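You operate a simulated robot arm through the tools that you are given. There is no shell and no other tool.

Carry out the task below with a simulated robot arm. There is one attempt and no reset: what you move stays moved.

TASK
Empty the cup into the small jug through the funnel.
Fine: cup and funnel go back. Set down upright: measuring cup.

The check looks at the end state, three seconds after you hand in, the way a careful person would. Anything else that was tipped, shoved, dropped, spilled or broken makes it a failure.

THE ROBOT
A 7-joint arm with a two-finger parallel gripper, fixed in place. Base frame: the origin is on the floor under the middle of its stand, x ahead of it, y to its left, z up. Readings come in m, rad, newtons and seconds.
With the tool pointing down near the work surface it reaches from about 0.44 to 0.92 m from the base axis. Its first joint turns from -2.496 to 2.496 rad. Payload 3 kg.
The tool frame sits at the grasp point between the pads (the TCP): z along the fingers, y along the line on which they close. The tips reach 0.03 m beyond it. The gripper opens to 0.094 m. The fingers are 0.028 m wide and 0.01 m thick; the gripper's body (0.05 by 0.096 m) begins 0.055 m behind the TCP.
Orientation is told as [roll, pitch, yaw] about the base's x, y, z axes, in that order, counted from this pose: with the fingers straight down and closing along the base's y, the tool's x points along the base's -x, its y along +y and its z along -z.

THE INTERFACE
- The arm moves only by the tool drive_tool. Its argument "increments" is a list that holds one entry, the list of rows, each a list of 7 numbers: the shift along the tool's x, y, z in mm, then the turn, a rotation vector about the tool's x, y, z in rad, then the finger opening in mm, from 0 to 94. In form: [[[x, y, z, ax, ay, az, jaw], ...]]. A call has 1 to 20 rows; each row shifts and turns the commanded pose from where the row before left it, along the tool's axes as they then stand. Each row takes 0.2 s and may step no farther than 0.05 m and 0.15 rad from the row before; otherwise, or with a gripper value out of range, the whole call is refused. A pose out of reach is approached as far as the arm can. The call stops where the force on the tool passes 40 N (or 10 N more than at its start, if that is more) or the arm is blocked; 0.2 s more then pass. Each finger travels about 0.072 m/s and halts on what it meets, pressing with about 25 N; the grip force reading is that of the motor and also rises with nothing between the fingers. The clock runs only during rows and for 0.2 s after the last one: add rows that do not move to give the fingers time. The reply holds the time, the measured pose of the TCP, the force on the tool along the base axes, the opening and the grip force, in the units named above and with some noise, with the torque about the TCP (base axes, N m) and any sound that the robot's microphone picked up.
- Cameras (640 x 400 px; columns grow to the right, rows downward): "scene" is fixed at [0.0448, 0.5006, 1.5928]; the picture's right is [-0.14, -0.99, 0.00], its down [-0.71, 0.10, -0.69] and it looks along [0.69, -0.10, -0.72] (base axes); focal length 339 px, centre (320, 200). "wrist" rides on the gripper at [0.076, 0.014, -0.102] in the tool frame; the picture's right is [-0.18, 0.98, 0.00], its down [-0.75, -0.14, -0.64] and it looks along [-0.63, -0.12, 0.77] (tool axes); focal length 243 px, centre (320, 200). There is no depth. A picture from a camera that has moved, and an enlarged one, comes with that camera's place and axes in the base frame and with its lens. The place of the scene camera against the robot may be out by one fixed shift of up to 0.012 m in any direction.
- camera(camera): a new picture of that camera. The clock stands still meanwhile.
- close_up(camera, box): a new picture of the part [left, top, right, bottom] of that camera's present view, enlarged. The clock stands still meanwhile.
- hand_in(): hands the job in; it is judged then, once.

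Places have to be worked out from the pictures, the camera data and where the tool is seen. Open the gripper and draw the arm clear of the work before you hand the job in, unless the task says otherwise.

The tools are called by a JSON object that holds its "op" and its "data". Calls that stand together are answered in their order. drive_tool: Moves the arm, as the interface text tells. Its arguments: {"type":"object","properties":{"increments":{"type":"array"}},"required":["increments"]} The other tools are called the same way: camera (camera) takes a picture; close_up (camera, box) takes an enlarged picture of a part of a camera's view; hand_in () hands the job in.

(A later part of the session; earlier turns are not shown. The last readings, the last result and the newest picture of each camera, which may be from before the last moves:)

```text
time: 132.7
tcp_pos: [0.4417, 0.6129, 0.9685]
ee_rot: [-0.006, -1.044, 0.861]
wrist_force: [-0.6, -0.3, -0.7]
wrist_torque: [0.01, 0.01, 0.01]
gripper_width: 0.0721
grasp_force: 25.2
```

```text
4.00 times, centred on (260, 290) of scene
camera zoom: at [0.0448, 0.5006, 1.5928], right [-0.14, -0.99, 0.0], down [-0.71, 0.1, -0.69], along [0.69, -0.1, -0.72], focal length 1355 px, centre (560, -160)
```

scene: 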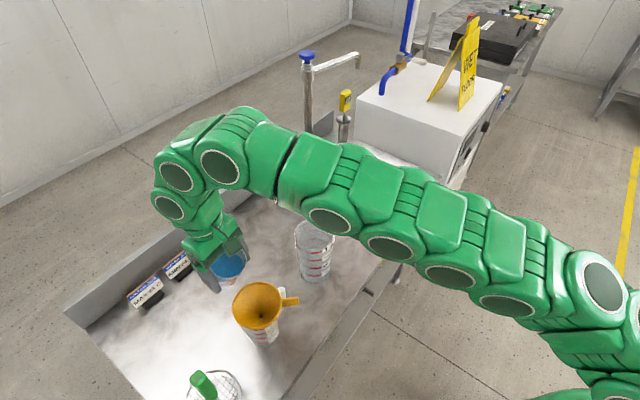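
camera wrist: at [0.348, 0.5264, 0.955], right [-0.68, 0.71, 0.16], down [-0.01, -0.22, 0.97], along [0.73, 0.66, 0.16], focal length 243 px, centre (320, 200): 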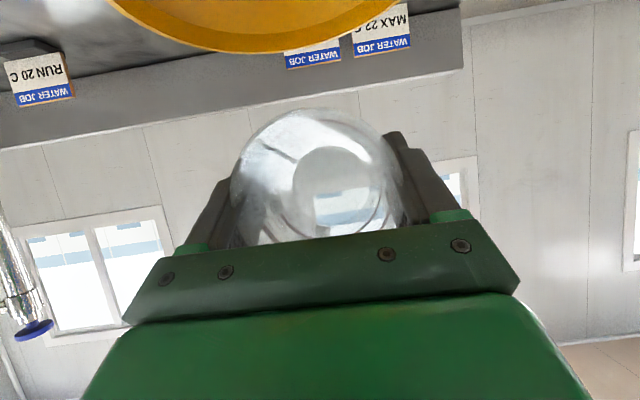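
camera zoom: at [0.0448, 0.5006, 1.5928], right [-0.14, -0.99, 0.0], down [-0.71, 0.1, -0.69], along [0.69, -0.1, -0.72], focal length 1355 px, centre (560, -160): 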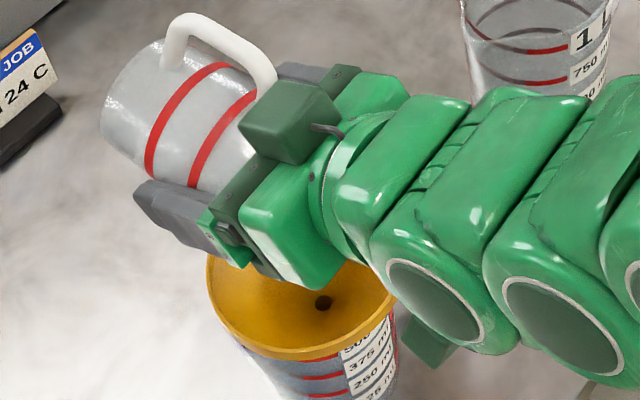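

The cup looks empty and the stream has stopped at 94°. I zoom in to check for leftover water, then tilt a little further and wait so it drains fully.

{"op": "close_up", "data": {"camera": "wrist", "box": [210, 90, 434, 230]}}

{"op": "drive_tool", "data": {"increments": [[[-1.5, 0, -1.2, 0, -0.03, 0, 50], [-1.5, 0, -1.2, 0, -0.03, 0, 50], [-1.5, 0, -1.2, 0, -0.03, 0, 50], [-1.5, 0, -1.0, 0, -0.03, 0, 50], [0, 0, 0, 0, 0, 0, 50], [0, 0, 0, 0, 0, 0, 50], [0, 0, 0, 0, 0, 0, 50], [0, 0, 0, 0, 0, 0, 50]]]}}

{"op": "close_up", "data": {"camera": "wrist", "box": [210, 90, 434, 230]}}

{"op": "close_up", "data": {"camera": "scene", "box": [180, 250, 340, 350]}}

```text
2.86 times, centred on (322, 160) of wrist
camera zoom: at [0.348, 0.5264, 0.955], right [-0.68, 0.71, 0.16], down [-0.01, -0.22, 0.97], along [0.73, 0.66, 0.16], focal length 693 px, centre (314, 314)
```

zoom: 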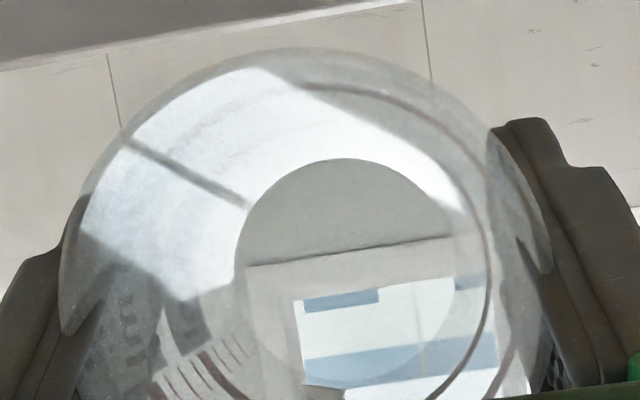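

```text
time: 134.5
tcp_pos: [0.4404, 0.6114, 0.979]
ee_rot: [-0.006, -1.163, 0.863]
wrist_force: [-0.7, -0.3, -0.3]
wrist_torque: [0.0, -0.02, 0.01]
gripper_width: 0.0724
grasp_force: 25.2
```

```text
2.86 times, centred on (322, 160) of wrist
camera zoom: at [0.348, 0.5266, 0.9485], right [-0.7, 0.7, 0.17], down [-0.09, -0.31, 0.95], along [0.71, 0.64, 0.28], focal length 693 px, centre (314, 314)
```

zoom: 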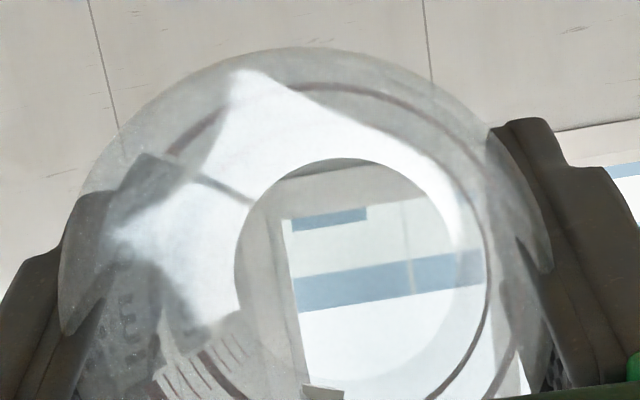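

```text
4.00 times, centred on (260, 300) of scene
camera zoom: at [0.0448, 0.5006, 1.5928], right [-0.14, -0.99, 0.0], down [-0.71, 0.1, -0.69], along [0.69, -0.1, -0.72], focal length 1355 px, centre (560, -200)
```

zoom: 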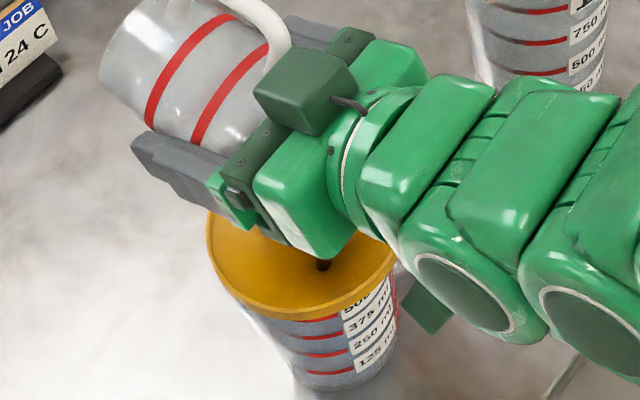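

The cup is empty at 101°. I raise it 45 mm over the funnel, then rotate it back upright.

{"op": "drive_tool", "data": {"increments": [[[-9, 0, -4, 0, 0, 0, 50], [-14, 0, -6, 0, 0, 0, 50], [-14, 0, -6, 0, 0, 0, 50], [-5, 0, -2, 0, 0, 0, 50], [0, 0, 0, 0, 0.06, 0, 50], [0, 0, 0, 0, 0.1, 0, 50], [0, 0, 0, 0, 0.12, 0, 50], [0, 0, 0, 0, 0.12, 0, 50], [0, 0, 0, 0, 0.12, 0, 50], [0, 0, 0, 0, 0.12, 0, 50], [0, 0, 0, 0, 0.12, 0, 50], [0, 0, 0, 0, 0.12, 0, 50], [0, 0, 0, 0, 0.12, 0, 50], [0, 0, 0, 0, 0.12, 0, 50], [0, 0, 0, 0, 0.12, 0, 50], [0, 0, 0, 0, 0.12, 0, 50], [0, 0, 0, 0, 0.08, 0, 50], [0, 0, 0, 0, 0, 0, 50]]]}}

{"op": "camera", "data": {"camera": "wrist"}}

{"op": "camera", "data": {"camera": "scene"}}

{"op": "close_up", "data": {"camera": "scene", "box": [180, 250, 340, 350]}}

```text
time: 138.3
tcp_pos: [0.4415, 0.612, 1.0229]
ee_rot: [-0.003, 0.274, 0.855]
wrist_force: [-0.2, -0.3, -0.3]
wrist_torque: [0.0, -0.03, -0.02]
gripper_width: 0.0723
grasp_force: 24.5
```

```text
taken
camera wrist: at [0.4008, 0.5871, 1.1426], right [-0.63, 0.78, -0.05], down [0.7, 0.59, 0.41], along [0.35, 0.22, -0.91], focal length 243 px, centre (320, 200)
```

wrist: 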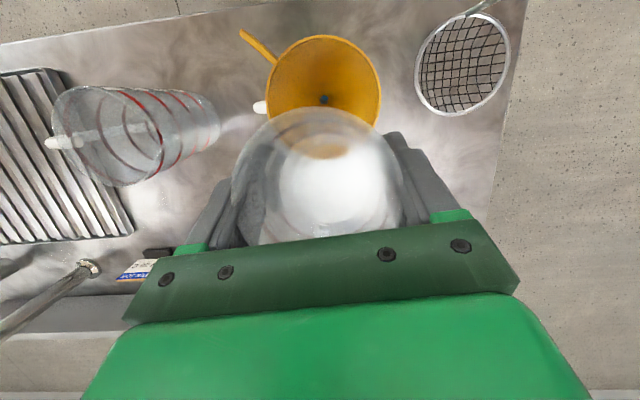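

```text
taken
```

scene: 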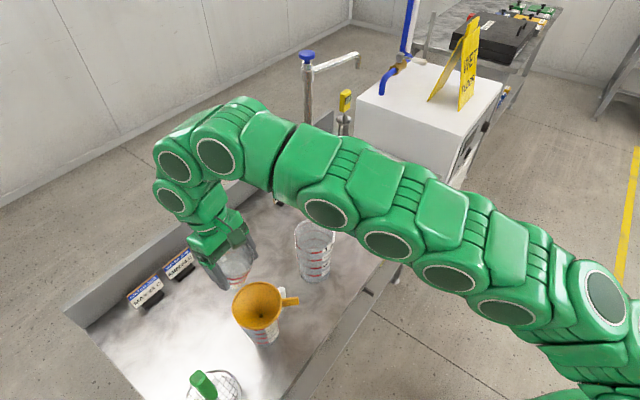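

```text
4.00 times, centred on (260, 300) of scene
camera zoom: at [0.0448, 0.5006, 1.5928], right [-0.14, -0.99, 0.0], down [-0.71, 0.1, -0.69], along [0.69, -0.1, -0.72], focal length 1355 px, centre (560, -200)
```

zoom: 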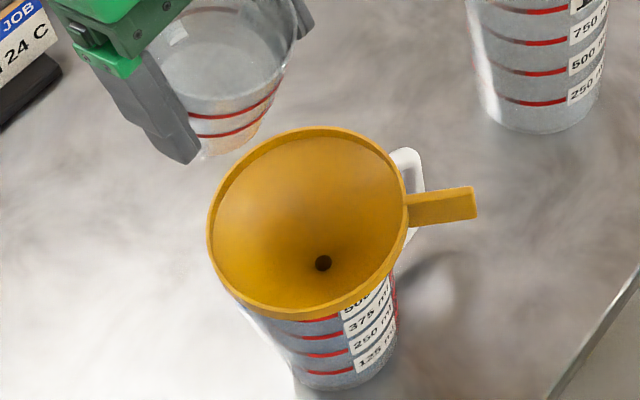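

The cup is upright again, the funnel is undisturbed, and no spill is visible. I take the cup back along the same path, first to the yaw spot at about (0.47, 0.468).

{"op": "drive_tool", "data": {"increments": [[[5, -7, 1.4, 0, 0, 0, 50], [10.8, -14.5, 3, 0, 0, 0, 50], [10.8, -14.5, 3, 0, 0, 0, 50], [10.8, -14.5, 3, 0, 0, 0, 50], [10.8, -14.5, 3, 0, 0, 0, 50], [10.8, -14.5, 3, 0, 0, 0, 50], [10.8, -14.5, 3, 0, 0, 0, 50], [10.8, -14.5, 3, 0, 0, 0, 50], [5, -7, 1.4, 0, 0, 0, 50], [0, 0, 0, 0, 0.05, 0, 50], [0, 0, 0, 0, 0.054, 0, 50], [0, 0, 0, 0, 0, 0, 50]]]}}

{"op": "camera", "data": {"camera": "wrist"}}

```text
time: 140.9
tcp_pos: [0.4705, 0.4696, 1.0251]
ee_rot: [-0.003, 0.379, 0.856]
wrist_force: [-0.5, -0.1, -0.3]
wrist_torque: [-0.01, 0.01, -0.04]
gripper_width: 0.0719
grasp_force: 24.8
```

```text
taken
camera wrist: at [0.438, 0.4544, 1.1469], right [-0.63, 0.77, -0.07], down [0.72, 0.62, 0.32], along [0.29, 0.15, -0.95], focal length 243 px, centre (320, 200)
```

wrist: 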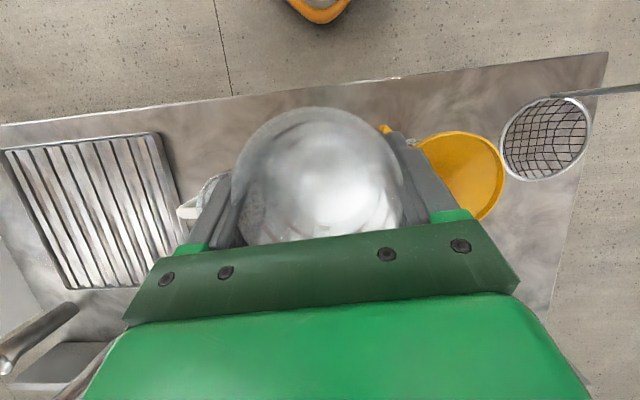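

Position good; now I yaw back by about −1.96 rad about the vertical.

{"op": "drive_tool", "data": {"increments": [[[0, 0, 0, -0.0222, 0, 0.0558, 50], [0, 0, 0, -0.0443, 0, 0.1115, 50], [0, 0, 0, -0.0443, 0, 0.1115, 50], [0, 0, 0, -0.0443, 0, 0.1115, 50], [0, 0, 0, -0.0443, 0, 0.1115, 50], [0, 0, 0, -0.0443, 0, 0.1115, 50], [0, 0, 0, -0.0443, 0, 0.1115, 50], [0, 0, 0, -0.0443, 0, 0.1115, 50], [0, 0, 0, -0.0443, 0, 0.1115, 50], [0, 0, 0, -0.0443, 0, 0.1115, 50], [0, 0, 0, -0.0443, 0, 0.1115, 50], [0, 0, 0, -0.0443, 0, 0.1115, 50], [0, 0, 0, -0.0443, 0, 0.1115, 50], [0, 0, 0, -0.0443, 0, 0.1115, 50], [0, 0, 0, -0.0443, 0, 0.1115, 50], [0, 0, 0, -0.0443, 0, 0.1115, 50], [0, 0, 0, -0.0369, 0, 0.0929, 50], [0, 0, 0, 0, 0, 0, 50]]]}}

{"op": "camera", "data": {"camera": "scene"}}

```text
time: 144.7
tcp_pos: [0.4684, 0.4685, 1.0236]
ee_rot: [0.001, 0.375, -1.105]
wrist_force: [0.0, 0.1, -0.9]
wrist_torque: [0.0, -0.01, -0.03]
gripper_width: 0.0718
grasp_force: 25.1
```

```text
taken
```

scene: 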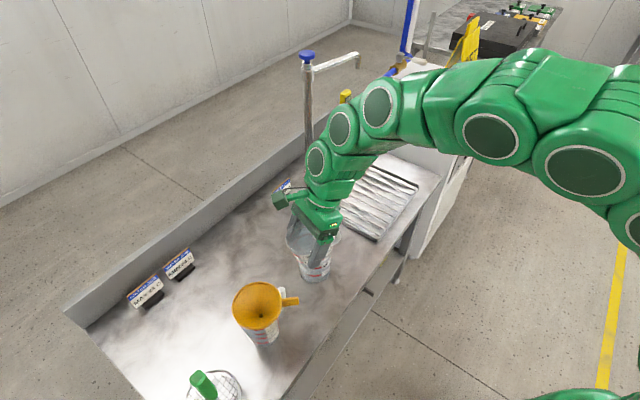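

Yaw restored to −1.105. I move back outward toward the cup's original spot, descending gradually as I pass the jugs.

{"op": "drive_tool", "data": {"increments": [[[1.8, 8, 2, 0, 0, 0, 50], [5, 17, 3, 0, 0, 0, 50], [5, 18, 5, 0, 0, 0, 50], [4.5, 18, 6, 0, 0, 0, 50], [4, 18, 7, 0, 0, 0, 50], [3.5, 18, 8, 0, 0, 0, 50], [3.5, 18, 8, 0, 0, 0, 50], [3, 18, 9, 0, 0, 0, 50], [2.5, 18, 10, 0, 0, 0, 50], [1.5, 17, 12, 0, 0, 0, 50], [0.8, 10, 8, 0, 0, 0, 50], [0, 0, 0, 0, 0, 0, 50]]]}}

{"op": "camera", "data": {"camera": "scene"}}

{"op": "camera", "data": {"camera": "wrist"}}

```text
time: 147.3
tcp_pos: [0.6005, 0.6037, 0.9647]
ee_rot: [0.001, 0.376, -1.105]
wrist_force: [-0.5, 0.3, -0.1]
wrist_torque: [0.02, 0.01, 0.0]
gripper_width: 0.072
grasp_force: 25.4
```

```text
taken
```

scene: 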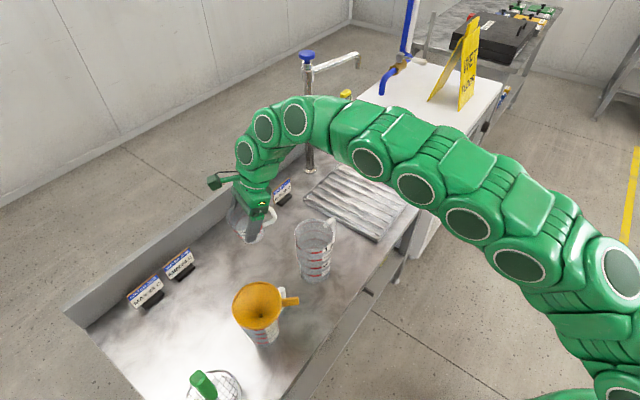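

```text
taken
camera wrist: at [0.5981, 0.6403, 1.0871], right [0.95, 0.29, -0.07], down [0.3, -0.9, 0.32], along [0.03, -0.33, -0.94], focal length 243 px, centre (320, 200)
```

wrist: 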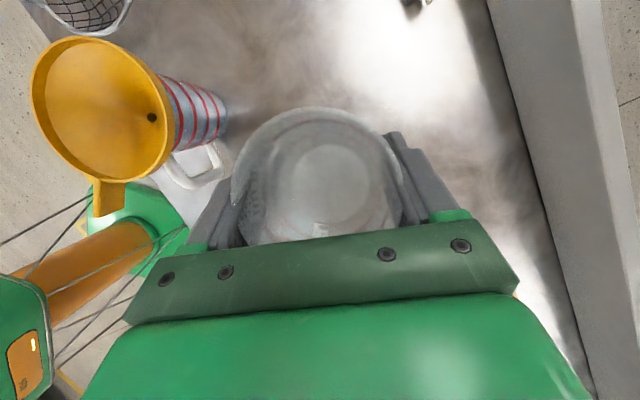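

Above the old spot. I restore the full lean so the cup is exactly upright, align over (0.6217, 0.6238), and descend to about z 0.87.

{"op": "drive_tool", "data": {"increments": [[[0, 0, 0, 0, 0.074, 0, 50], [0, 0, 0, 0, 0.074, 0, 50], [0, 0, 0, 0, 0.074, 0, 50], [2.3, 9.3, 1.6, 0, 0, 0, 50], [2.3, 9.3, 1.6, 0, 0, 0, 50], [2.3, 9.3, 1.6, 0, 0, 0, 50], [-7, 0, 10.3, 0, 0, 0, 50], [-10.7, 0, 15.7, 0, 0, 0, 50], [-10.7, 0, 15.7, 0, 0, 0, 50], [-10.7, 0, 15.7, 0, 0, 0, 50], [-10.7, 0, 15.7, 0, 0, 0, 50], [-4, 0, 5.9, 0, 0, 0, 50], [0, 0, 0, 0, 0, 0, 50]]]}}

{"op": "camera", "data": {"camera": "wrist"}}

{"op": "close_up", "data": {"camera": "scene", "box": [190, 190, 318, 270]}}

```text
time: 150.1
tcp_pos: [0.6217, 0.6238, 0.8658]
ee_rot: [0.0, 0.597, -1.104]
wrist_force: [-0.1, -0.3, 0.6]
wrist_torque: [0.01, 0.0, -0.01]
gripper_width: 0.0717
grasp_force: 25.0
```

```text
taken
camera wrist: at [0.6321, 0.635, 0.9937], right [0.95, 0.31, -0.1], down [0.32, -0.94, 0.11], along [-0.06, -0.13, -0.99], focal length 243 px, centre (320, 200)
```

wrist: 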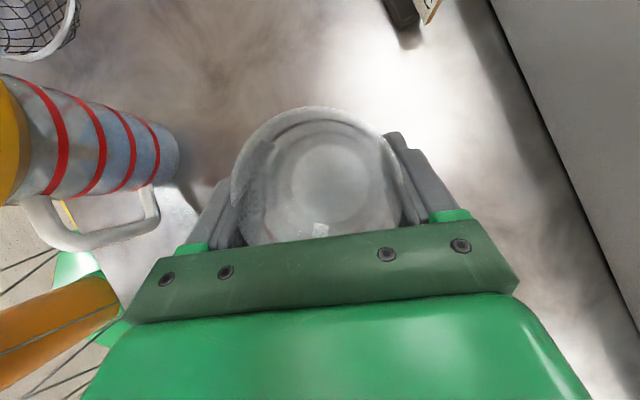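

```text
5.00 times, centred on (254, 230) of scene
camera zoom: at [0.0448, 0.5006, 1.5928], right [-0.14, -0.99, 0.0], down [-0.71, 0.1, -0.69], along [0.69, -0.1, -0.72], focal length 1693 px, centre (650, 50)
```

zoom: 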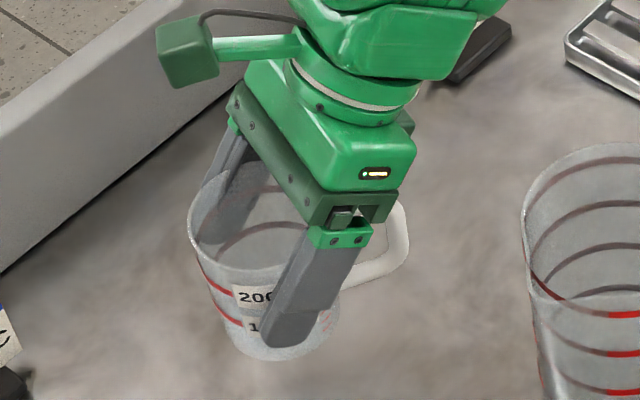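

The cup is back above its spot. Before lowering I zoom in to judge whether it is still exactly upright in the grip.

{"op": "close_up", "data": {"camera": "wrist", "box": [216, 95, 424, 225]}}

{"op": "close_up", "data": {"camera": "scene", "box": [215, 215, 295, 265]}}

```text
3.08 times, centred on (320, 160) of wrist
camera zoom: at [0.6321, 0.635, 0.9937], right [0.95, 0.31, -0.1], down [0.32, -0.94, 0.11], along [-0.06, -0.13, -0.99], focal length 746 px, centre (320, 323)
```

zoom: 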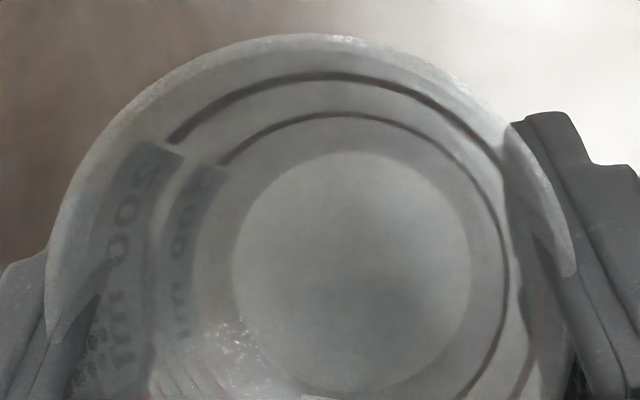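

```text
8.00 times, centred on (255, 240) of scene
camera zoom: at [0.0448, 0.5006, 1.5928], right [-0.14, -0.99, 0.0], down [-0.71, 0.1, -0.69], along [0.69, -0.1, -0.72], focal length 2709 px, centre (840, -120)
```

zoom: 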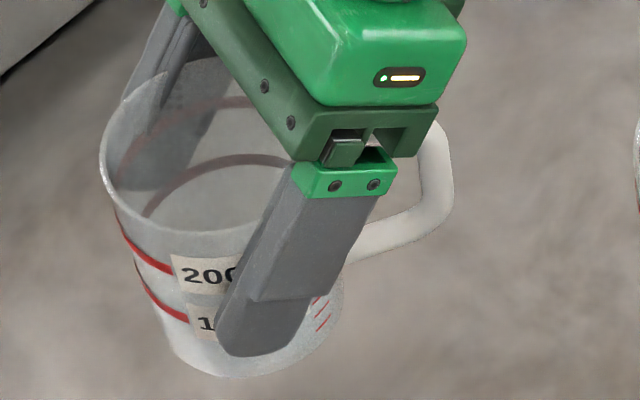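

The cup is upright to within about a degree and centred. I lower it to 10 mm above its old height, then in fine steps watching the force.

{"op": "drive_tool", "data": {"increments": [[[-7.3, 0, 10.7, 0, 0, 0, 50], [-7.3, 0, 10.7, 0, 0, 0, 50], [-7.3, 0, 10.7, 0, 0, 0, 50], [-6, 0, 8.8, 0, 0, 0, 50], [0, 0, 0, 0, 0, 0, 50]]]}}

{"op": "drive_tool", "data": {"increments": [[[-1.7, 0, 2.5, 0, 0, 0, 50], [-1.7, 0, 2.5, 0, 0, 0, 50], [0, 0, 0, 0, 0, 0, 50]]]}}

{"op": "drive_tool", "data": {"increments": [[[-1.1, 0, 1.65, 0, 0, 0, 50], [0, 0, 0, 0, 0, 0, 50]]]}}

```text
time: 151.3
tcp_pos: [0.6213, 0.6254, 0.8171]
ee_rot: [0.001, 0.597, -1.103]
wrist_force: [-0.6, 0.2, -0.8]
wrist_torque: [-0.02, 0.02, -0.02]
gripper_width: 0.0717
grasp_force: 25.0
```

```text
time: 152.1
tcp_pos: [0.6213, 0.6243, 0.8125]
ee_rot: [0.001, 0.596, -1.103]
wrist_force: [-1.0, -0.5, -1.1]
wrist_torque: [0.02, -0.01, -0.03]
gripper_width: 0.0717
grasp_force: 25.0
```

```text
time: 152.7
tcp_pos: [0.6213, 0.6239, 0.8114]
ee_rot: [0.0, 0.597, -1.102]
wrist_force: [-0.3, -0.3, 0.5]
wrist_torque: [-0.02, -0.01, 0.0]
gripper_width: 0.0718
grasp_force: 24.8
```

No contact yet at 0.811. I continue in 2–3 mm steps.

{"op": "drive_tool", "data": {"increments": [[[-1.4, 0, 2.05, 0, 0, 0, 50], [0, 0, 0, 0, 0, 0, 50]]]}}

{"op": "drive_tool", "data": {"increments": [[[-1.1, 0, 1.65, 0, 0, 0, 50], [0, 0, 0, 0, 0, 0, 50]]]}}

{"op": "drive_tool", "data": {"increments": [[[-1.1, 0, 1.65, 0, 0, 0, 50], [0, 0, 0, 0, 0, 0, 50]]]}}

```text
time: 153.3
tcp_pos: [0.6219, 0.6233, 0.8077]
ee_rot: [0.001, 0.597, -1.104]
wrist_force: [-0.4, -1.6, -0.5]
wrist_torque: [0.01, -0.01, -0.02]
gripper_width: 0.0718
grasp_force: 25.0
```

```text
time: 153.9
tcp_pos: [0.6212, 0.6241, 0.8068]
ee_rot: [0.0, 0.599, -1.101]
wrist_force: [-0.6, 0.6, -0.8]
wrist_torque: [0.0, -0.02, 0.01]
gripper_width: 0.0715
grasp_force: 25.1
```

```text
time: 154.5
tcp_pos: [0.6229, 0.6241, 0.8036]
ee_rot: [0.001, 0.597, -1.104]
wrist_force: [0.5, -0.2, 2.0]
wrist_torque: [-0.09, 0.0, -0.01]
gripper_width: 0.0712
grasp_force: 25.4
```

First touch at about z=0.8036, close to the original 0.8027. I go one more millimetre to confirm.

{"op": "drive_tool", "data": {"increments": [[[-0.6, 0, 0.8, 0, 0, 0, 50], [0, 0, 0, 0, 0, 0, 50]]]}}

{"op": "close_up", "data": {"camera": "scene", "box": [200, 215, 296, 275]}}

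{"op": "close_up", "data": {"camera": "wrist", "box": [216, 95, 424, 225]}}

```text
time: 155.1
tcp_pos: [0.6214, 0.6244, 0.8032]
ee_rot: [0.0, 0.599, -1.105]
wrist_force: [2.9, 1.0, 7.7]
wrist_torque: [-0.22, -0.09, 0.07]
gripper_width: 0.0718
grasp_force: 25.1
```

```text
6.67 times, centred on (248, 245) of scene
camera zoom: at [0.0448, 0.5006, 1.5928], right [-0.14, -0.99, 0.0], down [-0.71, 0.1, -0.69], along [0.69, -0.1, -0.72], focal length 2258 px, centre (800, -100)
```

zoom: 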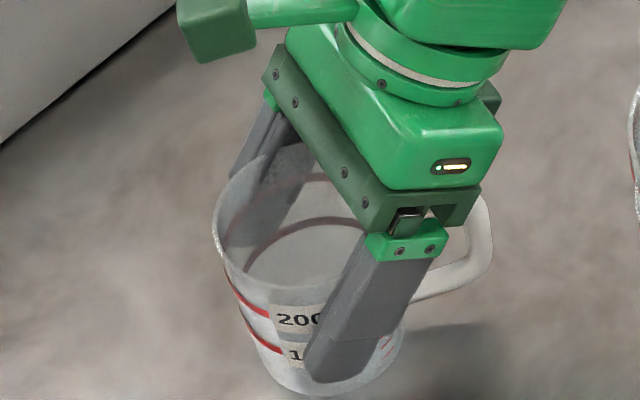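

```text
3.08 times, centred on (320, 160) of wrist
camera zoom: at [0.6325, 0.6353, 0.931], right [0.95, 0.31, -0.1], down [0.32, -0.94, 0.11], along [-0.06, -0.13, -0.99], focal length 746 px, centre (320, 323)
```

zoom: 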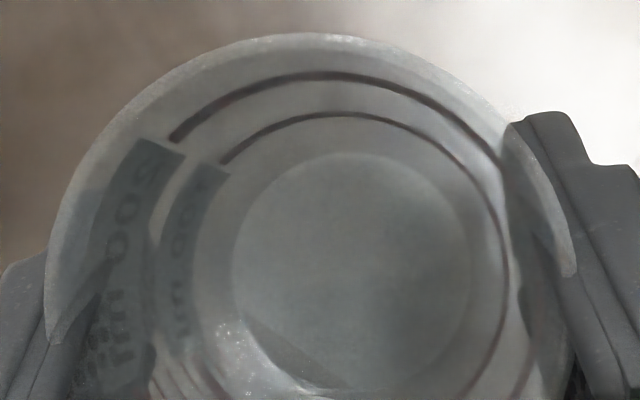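

The cup rests on the table (7.7 N). I open the fingers slowly and check that it stands.

{"op": "drive_tool", "data": {"increments": [[[0.3, 0, -0.5, 0, 0, 0, 72], [0, 0, 0, 0, 0, 0, 75], [0, 0, 0, 0, 0, 0, 78], [0, 0, 0, 0, 0, 0, 84], [0, 0, 0, 0, 0, 0, 90], [0, 0, 0, 0, 0, 0, 94], [0, 0, 0, 0, 0, 0, 94]]]}}

{"op": "camera", "data": {"camera": "wrist"}}

{"op": "close_up", "data": {"camera": "scene", "box": [200, 215, 296, 275]}}

```text
time: 156.7
tcp_pos: [0.6216, 0.6235, 0.8038]
ee_rot: [0.0, 0.597, -1.103]
wrist_force: [-0.1, 0.5, -0.6]
wrist_torque: [-0.03, 0.0, 0.01]
gripper_width: 0.0939
grasp_force: 0.0
```

```text
taken
camera wrist: at [0.6323, 0.635, 0.931], right [0.95, 0.31, -0.1], down [0.32, -0.94, 0.11], along [-0.07, -0.13, -0.99], focal length 243 px, centre (320, 200)
```

wrist: 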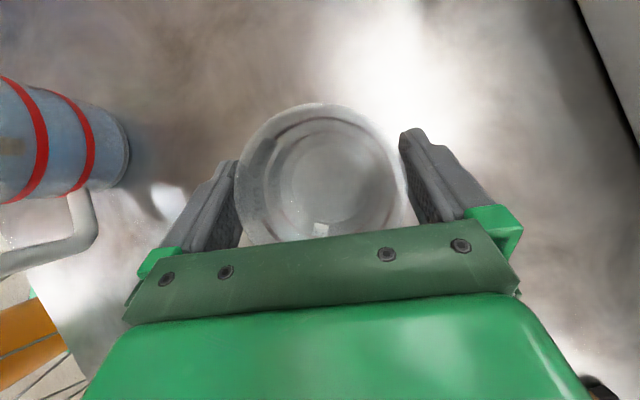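

```text
6.67 times, centred on (248, 245) of scene
camera zoom: at [0.0448, 0.5006, 1.5928], right [-0.14, -0.99, 0.0], down [-0.71, 0.1, -0.69], along [0.69, -0.1, -0.72], focal length 2258 px, centre (800, -100)
```

zoom: 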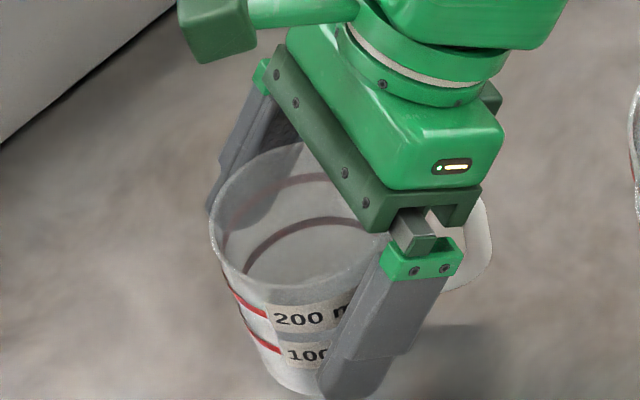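

Released: the cup stands upright with the fingers clear on both sides. I withdraw straight up.

{"op": "drive_tool", "data": {"increments": [[[4.5, 0, -6.6, 0, 0, 0, 94], [7.3, 0, -10.7, 0, 0, 0, 94], [8.4, 0, -12.4, 0, 0, 0, 94], [11.3, 0, -16.5, 0, 0, 0, 94], [11.3, 0, -16.5, 0, 0, 0, 94], [14, 0, -20.7, 0, 0, 0, 94], [14, 0, -20.7, 0, 0, 0, 94], [14, 0, -20.7, 0, 0, 0, 94], [0, 0, 0, 0, 0, 0, 94]]]}}

{"op": "camera", "data": {"camera": "wrist"}}

{"op": "camera", "data": {"camera": "scene"}}

{"op": "close_up", "data": {"camera": "wrist", "box": [264, 130, 408, 220]}}

```text
time: 158.7
tcp_pos: [0.6238, 0.6254, 0.958]
ee_rot: [-0.001, 0.598, -1.104]
wrist_force: [0.5, -0.6, -0.5]
wrist_torque: [0.01, -0.01, 0.0]
gripper_width: 0.0941
grasp_force: 0.0
```

```text
taken
camera wrist: at [0.6339, 0.6369, 1.0839], right [0.95, 0.31, -0.1], down [0.32, -0.94, 0.11], along [-0.06, -0.13, -0.99], focal length 243 px, centre (320, 200)
```

wrist: 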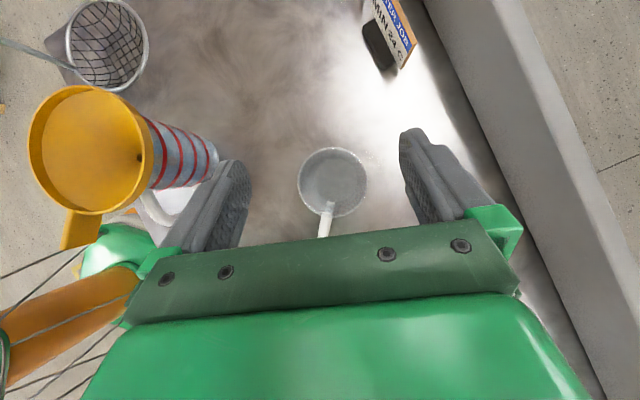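

```text
taken
```

scene: 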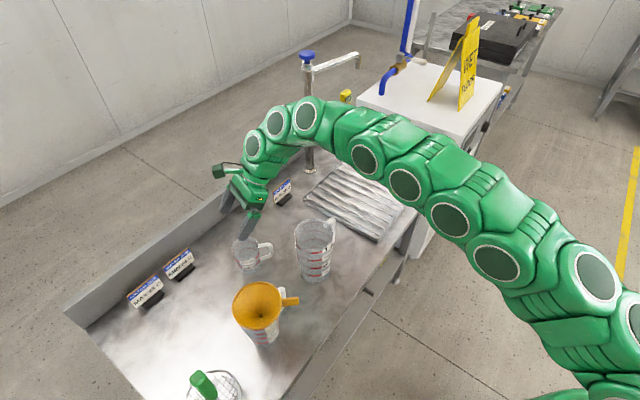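

```text
4.44 times, centred on (336, 175) of wrist
camera zoom: at [0.6339, 0.6369, 1.0839], right [0.95, 0.31, -0.1], down [0.32, -0.94, 0.11], along [-0.06, -0.13, -0.99], focal length 1078 px, centre (249, 311)
```

zoom: 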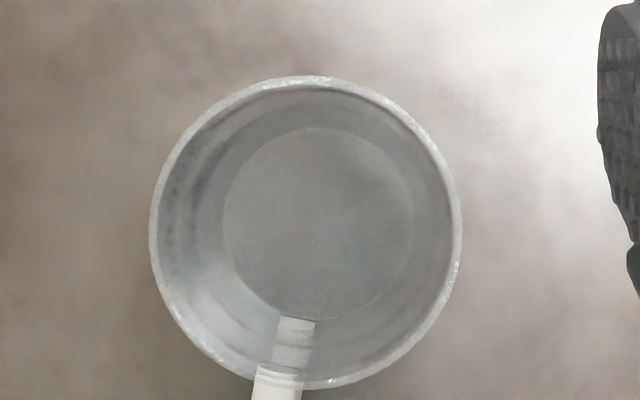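

The cup stands empty at its original place, within 3 mm. Next is the funnel: I straighten the hand and turn back to yaw 1.66 for its tab.

{"op": "drive_tool", "data": {"increments": [[[0, 0, 0, 0, -0.12, 0, 94], [0, 0, 0, 0, -0.12, 0, 94], [0, 0, 0, 0, -0.12, 0, 94], [0, 0, 0, 0, -0.12, 0, 94], [0, 0, 0, 0, -0.118, 0, 94], [0, 0, 0, 0, 0, -0.1455, 94], [0, 0, 0, 0, 0, -0.1455, 94], [0, 0, 0, 0, 0, -0.1455, 94], [0, 0, 0, 0, 0, -0.1455, 94], [0, 0, 0, 0, 0, -0.1455, 94], [0, 0, 0, 0, 0, -0.1455, 94], [0, 0, 0, 0, 0, -0.1455, 94], [0, 0, 0, 0, 0, -0.1455, 94], [0, 0, 0, 0, 0, -0.1455, 94], [0, 0, 0, 0, 0, 0, 94]]]}}

{"op": "drive_tool", "data": {"increments": [[[0, 0, 0, 0, 0, -0.1455, 94], [0, 0, 0, 0, 0, -0.1455, 94], [0, 0, 0, 0, 0, -0.1455, 94], [0, 0, 0, 0, 0, -0.1455, 94], [0, 0, 0, 0, 0, -0.1455, 94], [0, 0, 0, 0, 0, -0.1455, 94], [0, 0, 0, 0, 0, -0.1455, 94], [0, 0, 0, 0, 0, -0.1455, 94], [0, 0, 0, 0, 0, -0.1455, 94], [0, 0, 0, 0, 0, -0.1455, 94], [0, 0, 0, 0, 0, 0, 94]]]}}

```text
time: 161.9
tcp_pos: [0.6219, 0.6235, 0.9553]
ee_rot: [-0.002, 0.0, 0.208]
wrist_force: [0.4, 0.1, 0.1]
wrist_torque: [-0.02, 0.01, 0.02]
gripper_width: 0.0941
grasp_force: 0.0
```

```text
time: 164.3
tcp_pos: [0.6237, 0.6228, 0.9556]
ee_rot: [0.001, 0.002, 1.664]
wrist_force: [-0.2, -0.3, 0.7]
wrist_torque: [0.02, 0.01, 0.01]
gripper_width: 0.0939
grasp_force: 0.1
```

Now I move back above the funnel's tab on the small jug, rising first.

{"op": "drive_tool", "data": {"increments": [[[5, 12, -25, 0, 0, 0, 94], [13, 31, -25, 0, 0, 0, 94], [13, 31, -20, 0, 0, 0, 94], [13, 31, -15, 0, 0, 0, 94], [13, 31, -10, 0, 0, 0, 94], [13, 31, -9, 0, 0, 0, 80], [13, 31, 0, 0, 0, 0, 60], [8, 18.7, 0, 0, 0, 0, 40], [0, 0, 0, 0, 0, 0, 40]]]}}

{"op": "camera", "data": {"camera": "wrist"}}

{"op": "close_up", "data": {"camera": "wrist", "box": [240, 60, 400, 160]}}

```text
time: 166.3
tcp_pos: [0.4154, 0.5127, 1.0597]
ee_rot: [-0.001, 0.0, 1.661]
wrist_force: [-0.1, 0.3, -1.1]
wrist_torque: [0.01, -0.01, -0.03]
gripper_width: 0.0401
grasp_force: 0.0
```

```text
taken
camera wrist: at [0.4089, 0.436, 1.1617], right [-1.0, 0.09, 0.0], down [0.07, 0.76, 0.64], along [0.06, 0.64, -0.77], focal length 243 px, centre (320, 200)
```

wrist: 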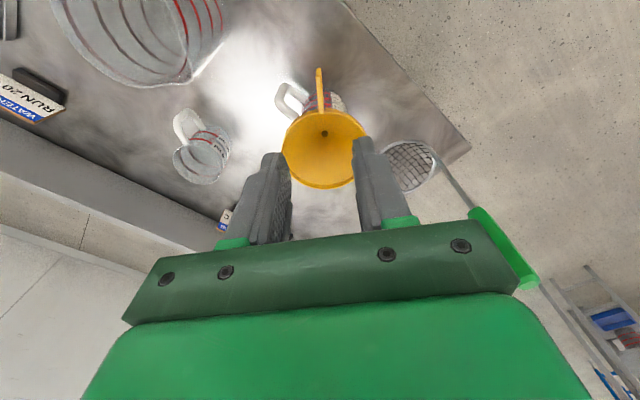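

```text
4.00 times, centred on (320, 110) of wrist
camera zoom: at [0.4089, 0.436, 1.1617], right [-1.0, 0.09, 0.0], down [0.07, 0.76, 0.64], along [0.06, 0.64, -0.77], focal length 970 px, centre (320, 560)
```

zoom: 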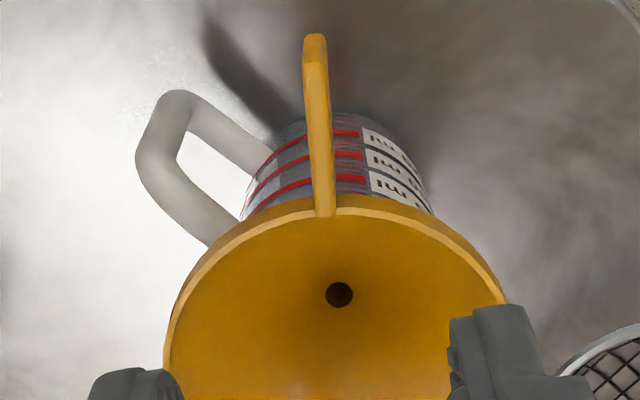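

The tab is aligned with the hand plane. I descend to just above it and check the centring between the fingers.

{"op": "drive_tool", "data": {"increments": [[[0, 0, 25, 0, 0, 0, 40], [0, 0, 30, 0, 0, 0, 40], [0, 0, 30, 0, 0, 0, 40], [0, 0, 30, 0, 0, 0, 40], [0, 0, 25, 0, 0, 0, 40], [0, 0, 0, 0, 0, 0, 40]]]}}

{"op": "close_up", "data": {"camera": "wrist", "box": [240, 100, 400, 200]}}

{"op": "close_up", "data": {"camera": "scene", "box": [200, 240, 328, 320]}}

```text
time: 167.7
tcp_pos: [0.413, 0.5118, 0.9209]
ee_rot: [-0.001, 0.002, 1.66]
wrist_force: [-1.0, 1.1, -1.0]
wrist_torque: [0.05, 0.03, 0.02]
gripper_width: 0.04
grasp_force: 0.1
```

```text
4.00 times, centred on (320, 150) of wrist
camera zoom: at [0.4062, 0.4354, 1.0227], right [-1.0, 0.09, 0.0], down [0.07, 0.76, 0.64], along [0.06, 0.64, -0.77], focal length 970 px, centre (320, 400)
```

zoom: 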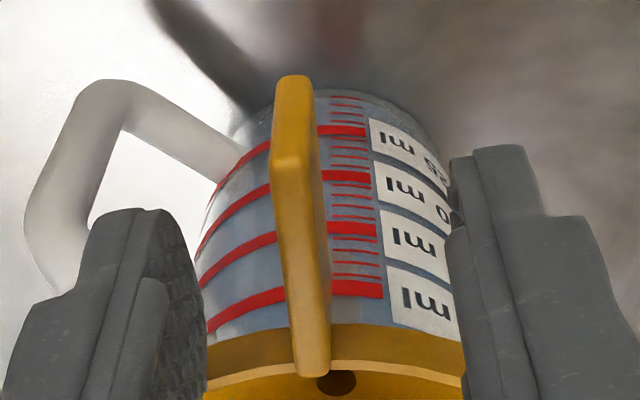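

```text
5.00 times, centred on (264, 280) of scene
camera zoom: at [0.0448, 0.5006, 1.5928], right [-0.14, -0.99, 0.0], down [-0.71, 0.1, -0.69], along [0.69, -0.1, -0.72], focal length 1693 px, centre (600, -200)
```

zoom: 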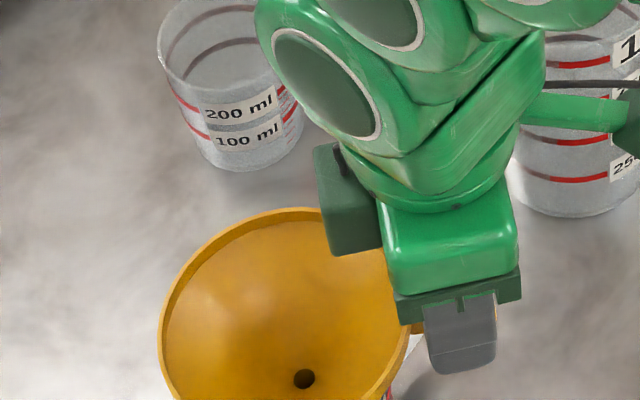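

The tab sits about 2.5 mm toward one finger. I correct that, descend so the pads cover the full tab height, and close slowly.

{"op": "drive_tool", "data": {"increments": [[[0, -2.5, 10, 0, 0, 0, 40], [0, 0, 12, 0, 0, 0, 40], [0, 0, 8, 0, 0, 0, 40], [0, 0, 0, 0, 0, 0, 30], [0, 0, 0, 0, 0, 0, 20], [0, 0, 0, 0, 0, 0, 12], [0, 0, 0, 0, 0, 0, 7], [0, 0, 0, 0, 0, 0, 0], [0, 0, 0, 0, 0, 0, 0], [0, 0, 0, 0, 0, 0, 0]]]}}

{"op": "close_up", "data": {"camera": "wrist", "box": [240, 110, 400, 210]}}

{"op": "close_up", "data": {"camera": "scene", "box": [180, 245, 340, 345]}}

```text
time: 169.9
tcp_pos: [0.4156, 0.5126, 0.888]
ee_rot: [0.0, 0.002, 1.661]
wrist_force: [1.5, -0.6, 2.9]
wrist_torque: [0.15, 0.03, -0.09]
gripper_width: 0.0095
grasp_force: 24.8
```

```text
4.00 times, centred on (320, 160) of wrist
camera zoom: at [0.4089, 0.436, 0.9913], right [-1.0, 0.09, 0.0], down [0.07, 0.76, 0.64], along [0.06, 0.64, -0.77], focal length 970 px, centre (320, 360)
```

zoom: 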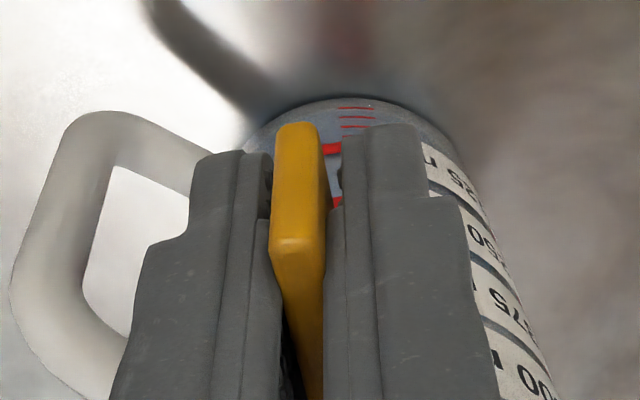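

```text
4.00 times, centred on (260, 295) of scene
camera zoom: at [0.0448, 0.5006, 1.5928], right [-0.14, -0.99, 0.0], down [-0.71, 0.1, -0.69], along [0.69, -0.1, -0.72], focal length 1355 px, centre (560, -180)
```

zoom: 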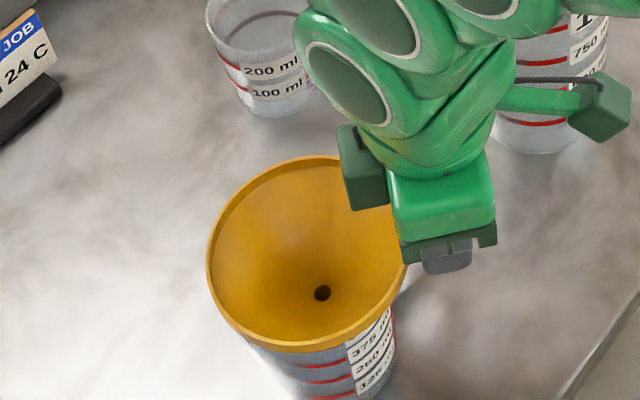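

The reading is 9.5 mm again, the state that slid on the first lift, whereas gripping nearer the fingertips (TCP z≈0.910) held firmly at 4.7 mm. I open, rise 22 mm to reproduce that proven grip, and close again.

{"op": "drive_tool", "data": {"increments": [[[0, 0, 0, 0, 0, 0, 12], [0, 0, 0, 0, 0, 0, 20], [0, 0, 0, 0, 0, 0, 28], [0, 0, -6, 0, 0, 0, 28], [0, 0, -8, 0, 0, 0, 28], [0, 0, -8, 0, 0, 0, 28], [0, 0, 0, 0, 0, 0, 28]]]}}

{"op": "close_up", "data": {"camera": "wrist", "box": [240, 110, 400, 210]}}

{"op": "close_up", "data": {"camera": "scene", "box": [180, 245, 340, 345]}}

```text
time: 171.5
tcp_pos: [0.418, 0.5125, 0.9109]
ee_rot: [-0.001, 0.001, 1.661]
wrist_force: [-0.3, 0.2, -0.2]
wrist_torque: [0.02, 0.0, -0.01]
gripper_width: 0.0279
grasp_force: 0.0
```

```text
4.00 times, centred on (320, 160) of wrist
camera zoom: at [0.4095, 0.4362, 1.0133], right [-1.0, 0.09, 0.0], down [0.07, 0.76, 0.64], along [0.06, 0.64, -0.77], focal length 970 px, centre (320, 360)
```

zoom: 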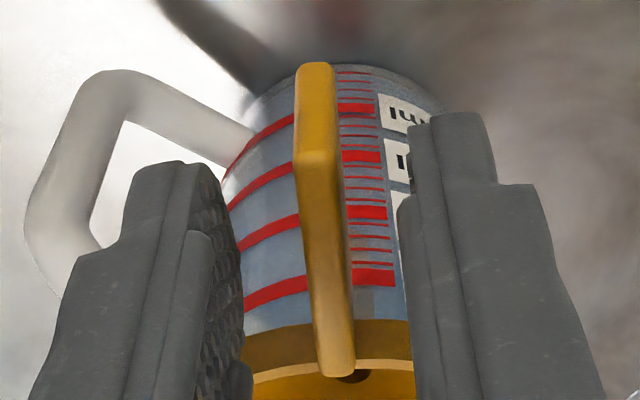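

```text
4.00 times, centred on (260, 295) of scene
camera zoom: at [0.0448, 0.5006, 1.5928], right [-0.14, -0.99, 0.0], down [-0.71, 0.1, -0.69], along [0.69, -0.1, -0.72], focal length 1355 px, centre (560, -180)
```

zoom: 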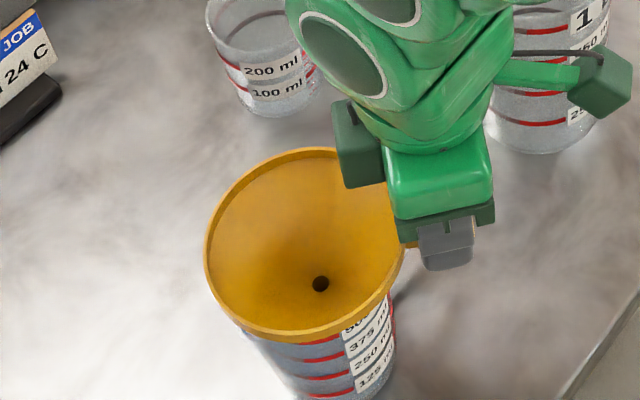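

Measuring the tab edges shows it is skewed about 6.4° relative to the fingers. That explains the 9.5 mm reading and the earlier slide. I rotate the hand by +0.112 rad and shift 1 mm to be flush, then check.

{"op": "drive_tool", "data": {"increments": [[[0, 0.5, 0, 0, 0, 0.056, 28], [0, 0.5, 0, 0, 0, 0.056, 28], [0, 0, 0, 0, 0, 0, 28]]]}}

{"op": "close_up", "data": {"camera": "wrist", "box": [240, 110, 400, 210]}}

```text
time: 172.3
tcp_pos: [0.4157, 0.5129, 0.9106]
ee_rot: [0.001, 0.0, 1.551]
wrist_force: [-0.1, 1.2, 0.0]
wrist_torque: [0.02, -0.01, 0.0]
gripper_width: 0.0279
grasp_force: 0.0
```

```text
4.00 times, centred on (320, 160) of wrist
camera zoom: at [0.4006, 0.4375, 1.0128], right [-0.98, 0.2, 0.0], down [0.16, 0.75, 0.64], along [0.13, 0.63, -0.77], focal length 970 px, centre (320, 360)
```

zoom: 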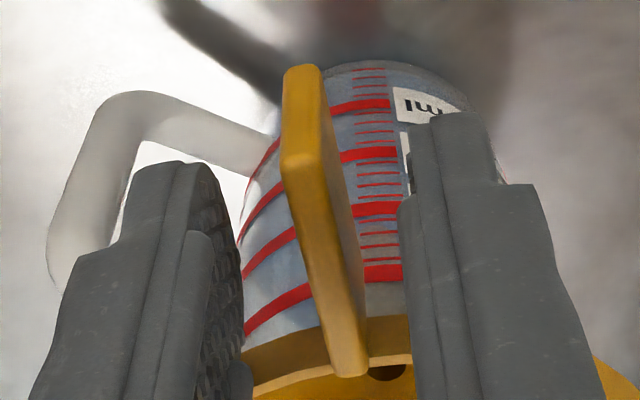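

Now the tab is parallel to the fingers to within 1°. I shift 1.3 mm, lower 14 mm for a deeper hold, and close slowly.

{"op": "drive_tool", "data": {"increments": [[[0, 1.3, 6, 0, 0, 0, 28], [0, 0, 8, 0, 0, 0, 28], [0, 0, 0, 0, 0, 0, 20], [0, 0, 0, 0, 0, 0, 13], [0, 0, 0, 0, 0, 0, 8], [0, 0, 0, 0, 0, 0, 4], [0, 0, 0, 0, 0, 0, 0], [0, 0, 0, 0, 0, 0, 0], [0, 0, 0, 0, 0, 0, 0]]]}}

{"op": "close_up", "data": {"camera": "wrist", "box": [240, 110, 400, 210]}}

{"op": "close_up", "data": {"camera": "scene", "box": [180, 245, 340, 345]}}

```text
time: 174.3
tcp_pos: [0.4152, 0.5141, 0.8982]
ee_rot: [-0.001, 0.003, 1.55]
wrist_force: [-0.5, 0.0, 0.3]
wrist_torque: [0.07, 0.01, 0.06]
gripper_width: 0.0096
grasp_force: 24.9
```

```text
4.00 times, centred on (320, 160) of wrist
camera zoom: at [0.3991, 0.4373, 0.9999], right [-0.98, 0.2, 0.0], down [0.16, 0.75, 0.64], along [0.13, 0.63, -0.77], focal length 970 px, centre (320, 360)
```

zoom: 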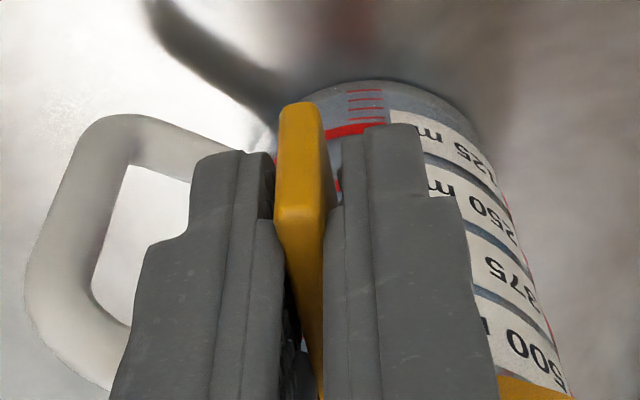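

```text
4.00 times, centred on (260, 295) of scene
camera zoom: at [0.0448, 0.5006, 1.5928], right [-0.14, -0.99, 0.0], down [-0.71, 0.1, -0.69], along [0.69, -0.1, -0.72], focal length 1355 px, centre (560, -180)
```

zoom: 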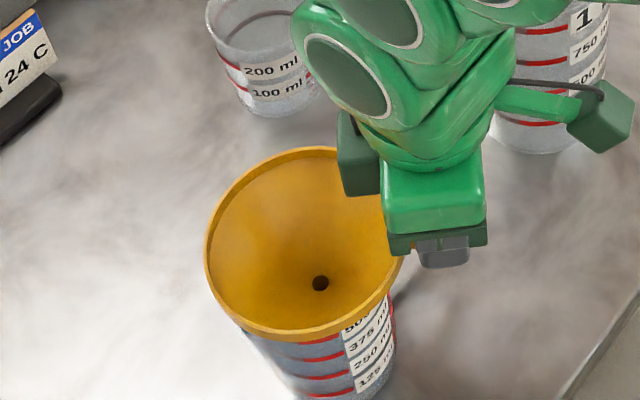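

Even flush it reads 9.6 mm this deep, so the tab is evidently thicker toward its bottom edge, and the deep grip wedges downward off it. I use the proven fingertip hold instead: open, rise to z≈0.911, close.

{"op": "drive_tool", "data": {"increments": [[[0, 0, 0, 0, 0, 0, 12], [0, 0, 0, 0, 0, 0, 18], [0, 0, 0, 0, 0, 0, 24], [0, 0, -6, 0, 0, 0, 24], [0, 0, -7, 0, 0, 0, 24], [0, 0, 0, 0, 0, 0, 16], [0, 0, 0, 0, 0, 0, 10], [0, 0, 0, 0, 0, 0, 5], [0, 0, 0, 0, 0, 0, 0], [0, 0, 0, 0, 0, 0, 0], [0, 0, 0, 0, 0, 0, 0]]]}}

{"op": "close_up", "data": {"camera": "wrist", "box": [240, 100, 400, 200]}}

{"op": "close_up", "data": {"camera": "scene", "box": [180, 245, 340, 345]}}

```text
time: 176.7
tcp_pos: [0.4156, 0.5139, 0.9111]
ee_rot: [-0.001, 0.001, 1.551]
wrist_force: [-0.1, 0.1, 0.7]
wrist_torque: [0.13, 0.02, 0.08]
gripper_width: 0.0049
grasp_force: 25.3
```

```text
4.00 times, centred on (320, 150) of wrist
camera zoom: at [0.4004, 0.4373, 1.0132], right [-0.98, 0.2, 0.0], down [0.16, 0.75, 0.64], along [0.13, 0.63, -0.77], focal length 970 px, centre (320, 400)
```

zoom: 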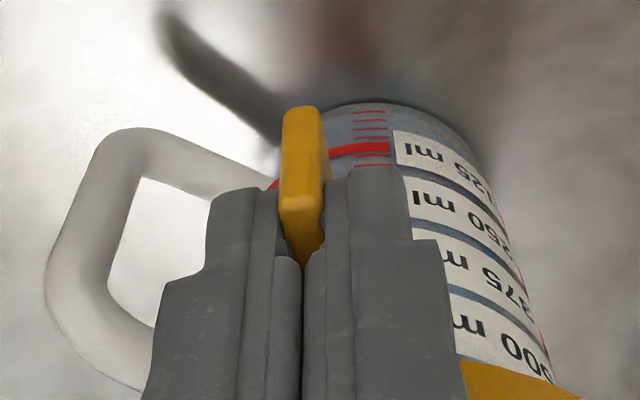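

```text
4.00 times, centred on (260, 295) of scene
camera zoom: at [0.0448, 0.5006, 1.5928], right [-0.14, -0.99, 0.0], down [-0.71, 0.1, -0.69], along [0.69, -0.1, -0.72], focal length 1355 px, centre (560, -180)
```

zoom: 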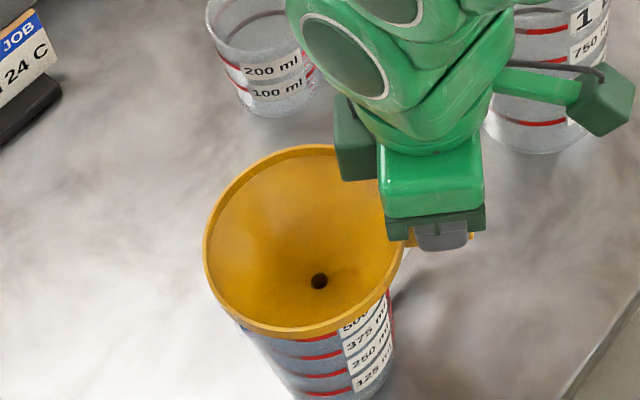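

Same stable grip as before: 4.9 mm at 25 N. I lift slowly and check that nothing slips.

{"op": "drive_tool", "data": {"increments": [[[0, 0, -4, 0, 0, 0, 0], [0, 0, -6, 0, 0, 0, 0], [0, 0, -8, 0, 0, 0, 0], [0, 0, -10, 0, 0, 0, 0], [0, 0, 0, 0, 0, 0, 0]]]}}

{"op": "close_up", "data": {"camera": "wrist", "box": [240, 100, 400, 200]}}

{"op": "close_up", "data": {"camera": "scene", "box": [180, 235, 340, 335]}}

```text
time: 177.9
tcp_pos: [0.4143, 0.5132, 0.938]
ee_rot: [-0.002, 0.001, 1.55]
wrist_force: [-0.6, 0.1, -0.3]
wrist_torque: [-0.02, -0.01, -0.02]
gripper_width: 0.0049
grasp_force: 24.7
```

```text
4.00 times, centred on (320, 150) of wrist
camera zoom: at [0.3996, 0.4375, 1.0405], right [-0.98, 0.2, 0.0], down [0.16, 0.75, 0.64], along [0.13, 0.63, -0.77], focal length 970 px, centre (320, 400)
```

zoom: 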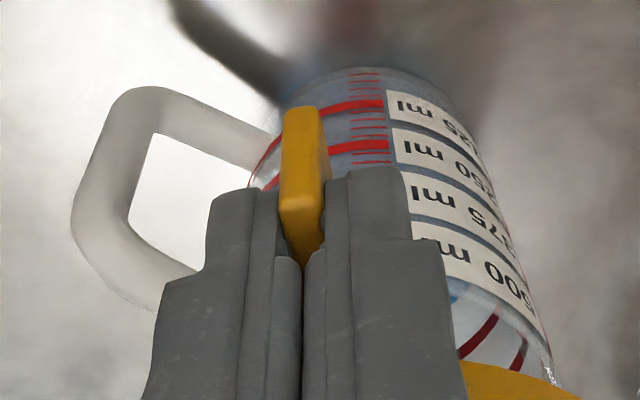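

```text
4.00 times, centred on (260, 285) of scene
camera zoom: at [0.0448, 0.5006, 1.5928], right [-0.14, -0.99, 0.0], down [-0.71, 0.1, -0.69], along [0.69, -0.1, -0.72], focal length 1355 px, centre (560, -140)
```

zoom: 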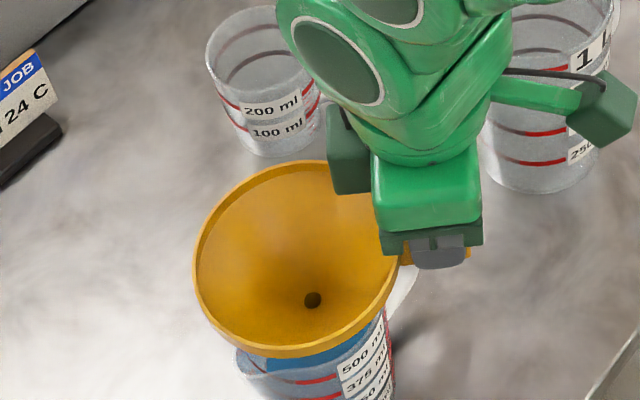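

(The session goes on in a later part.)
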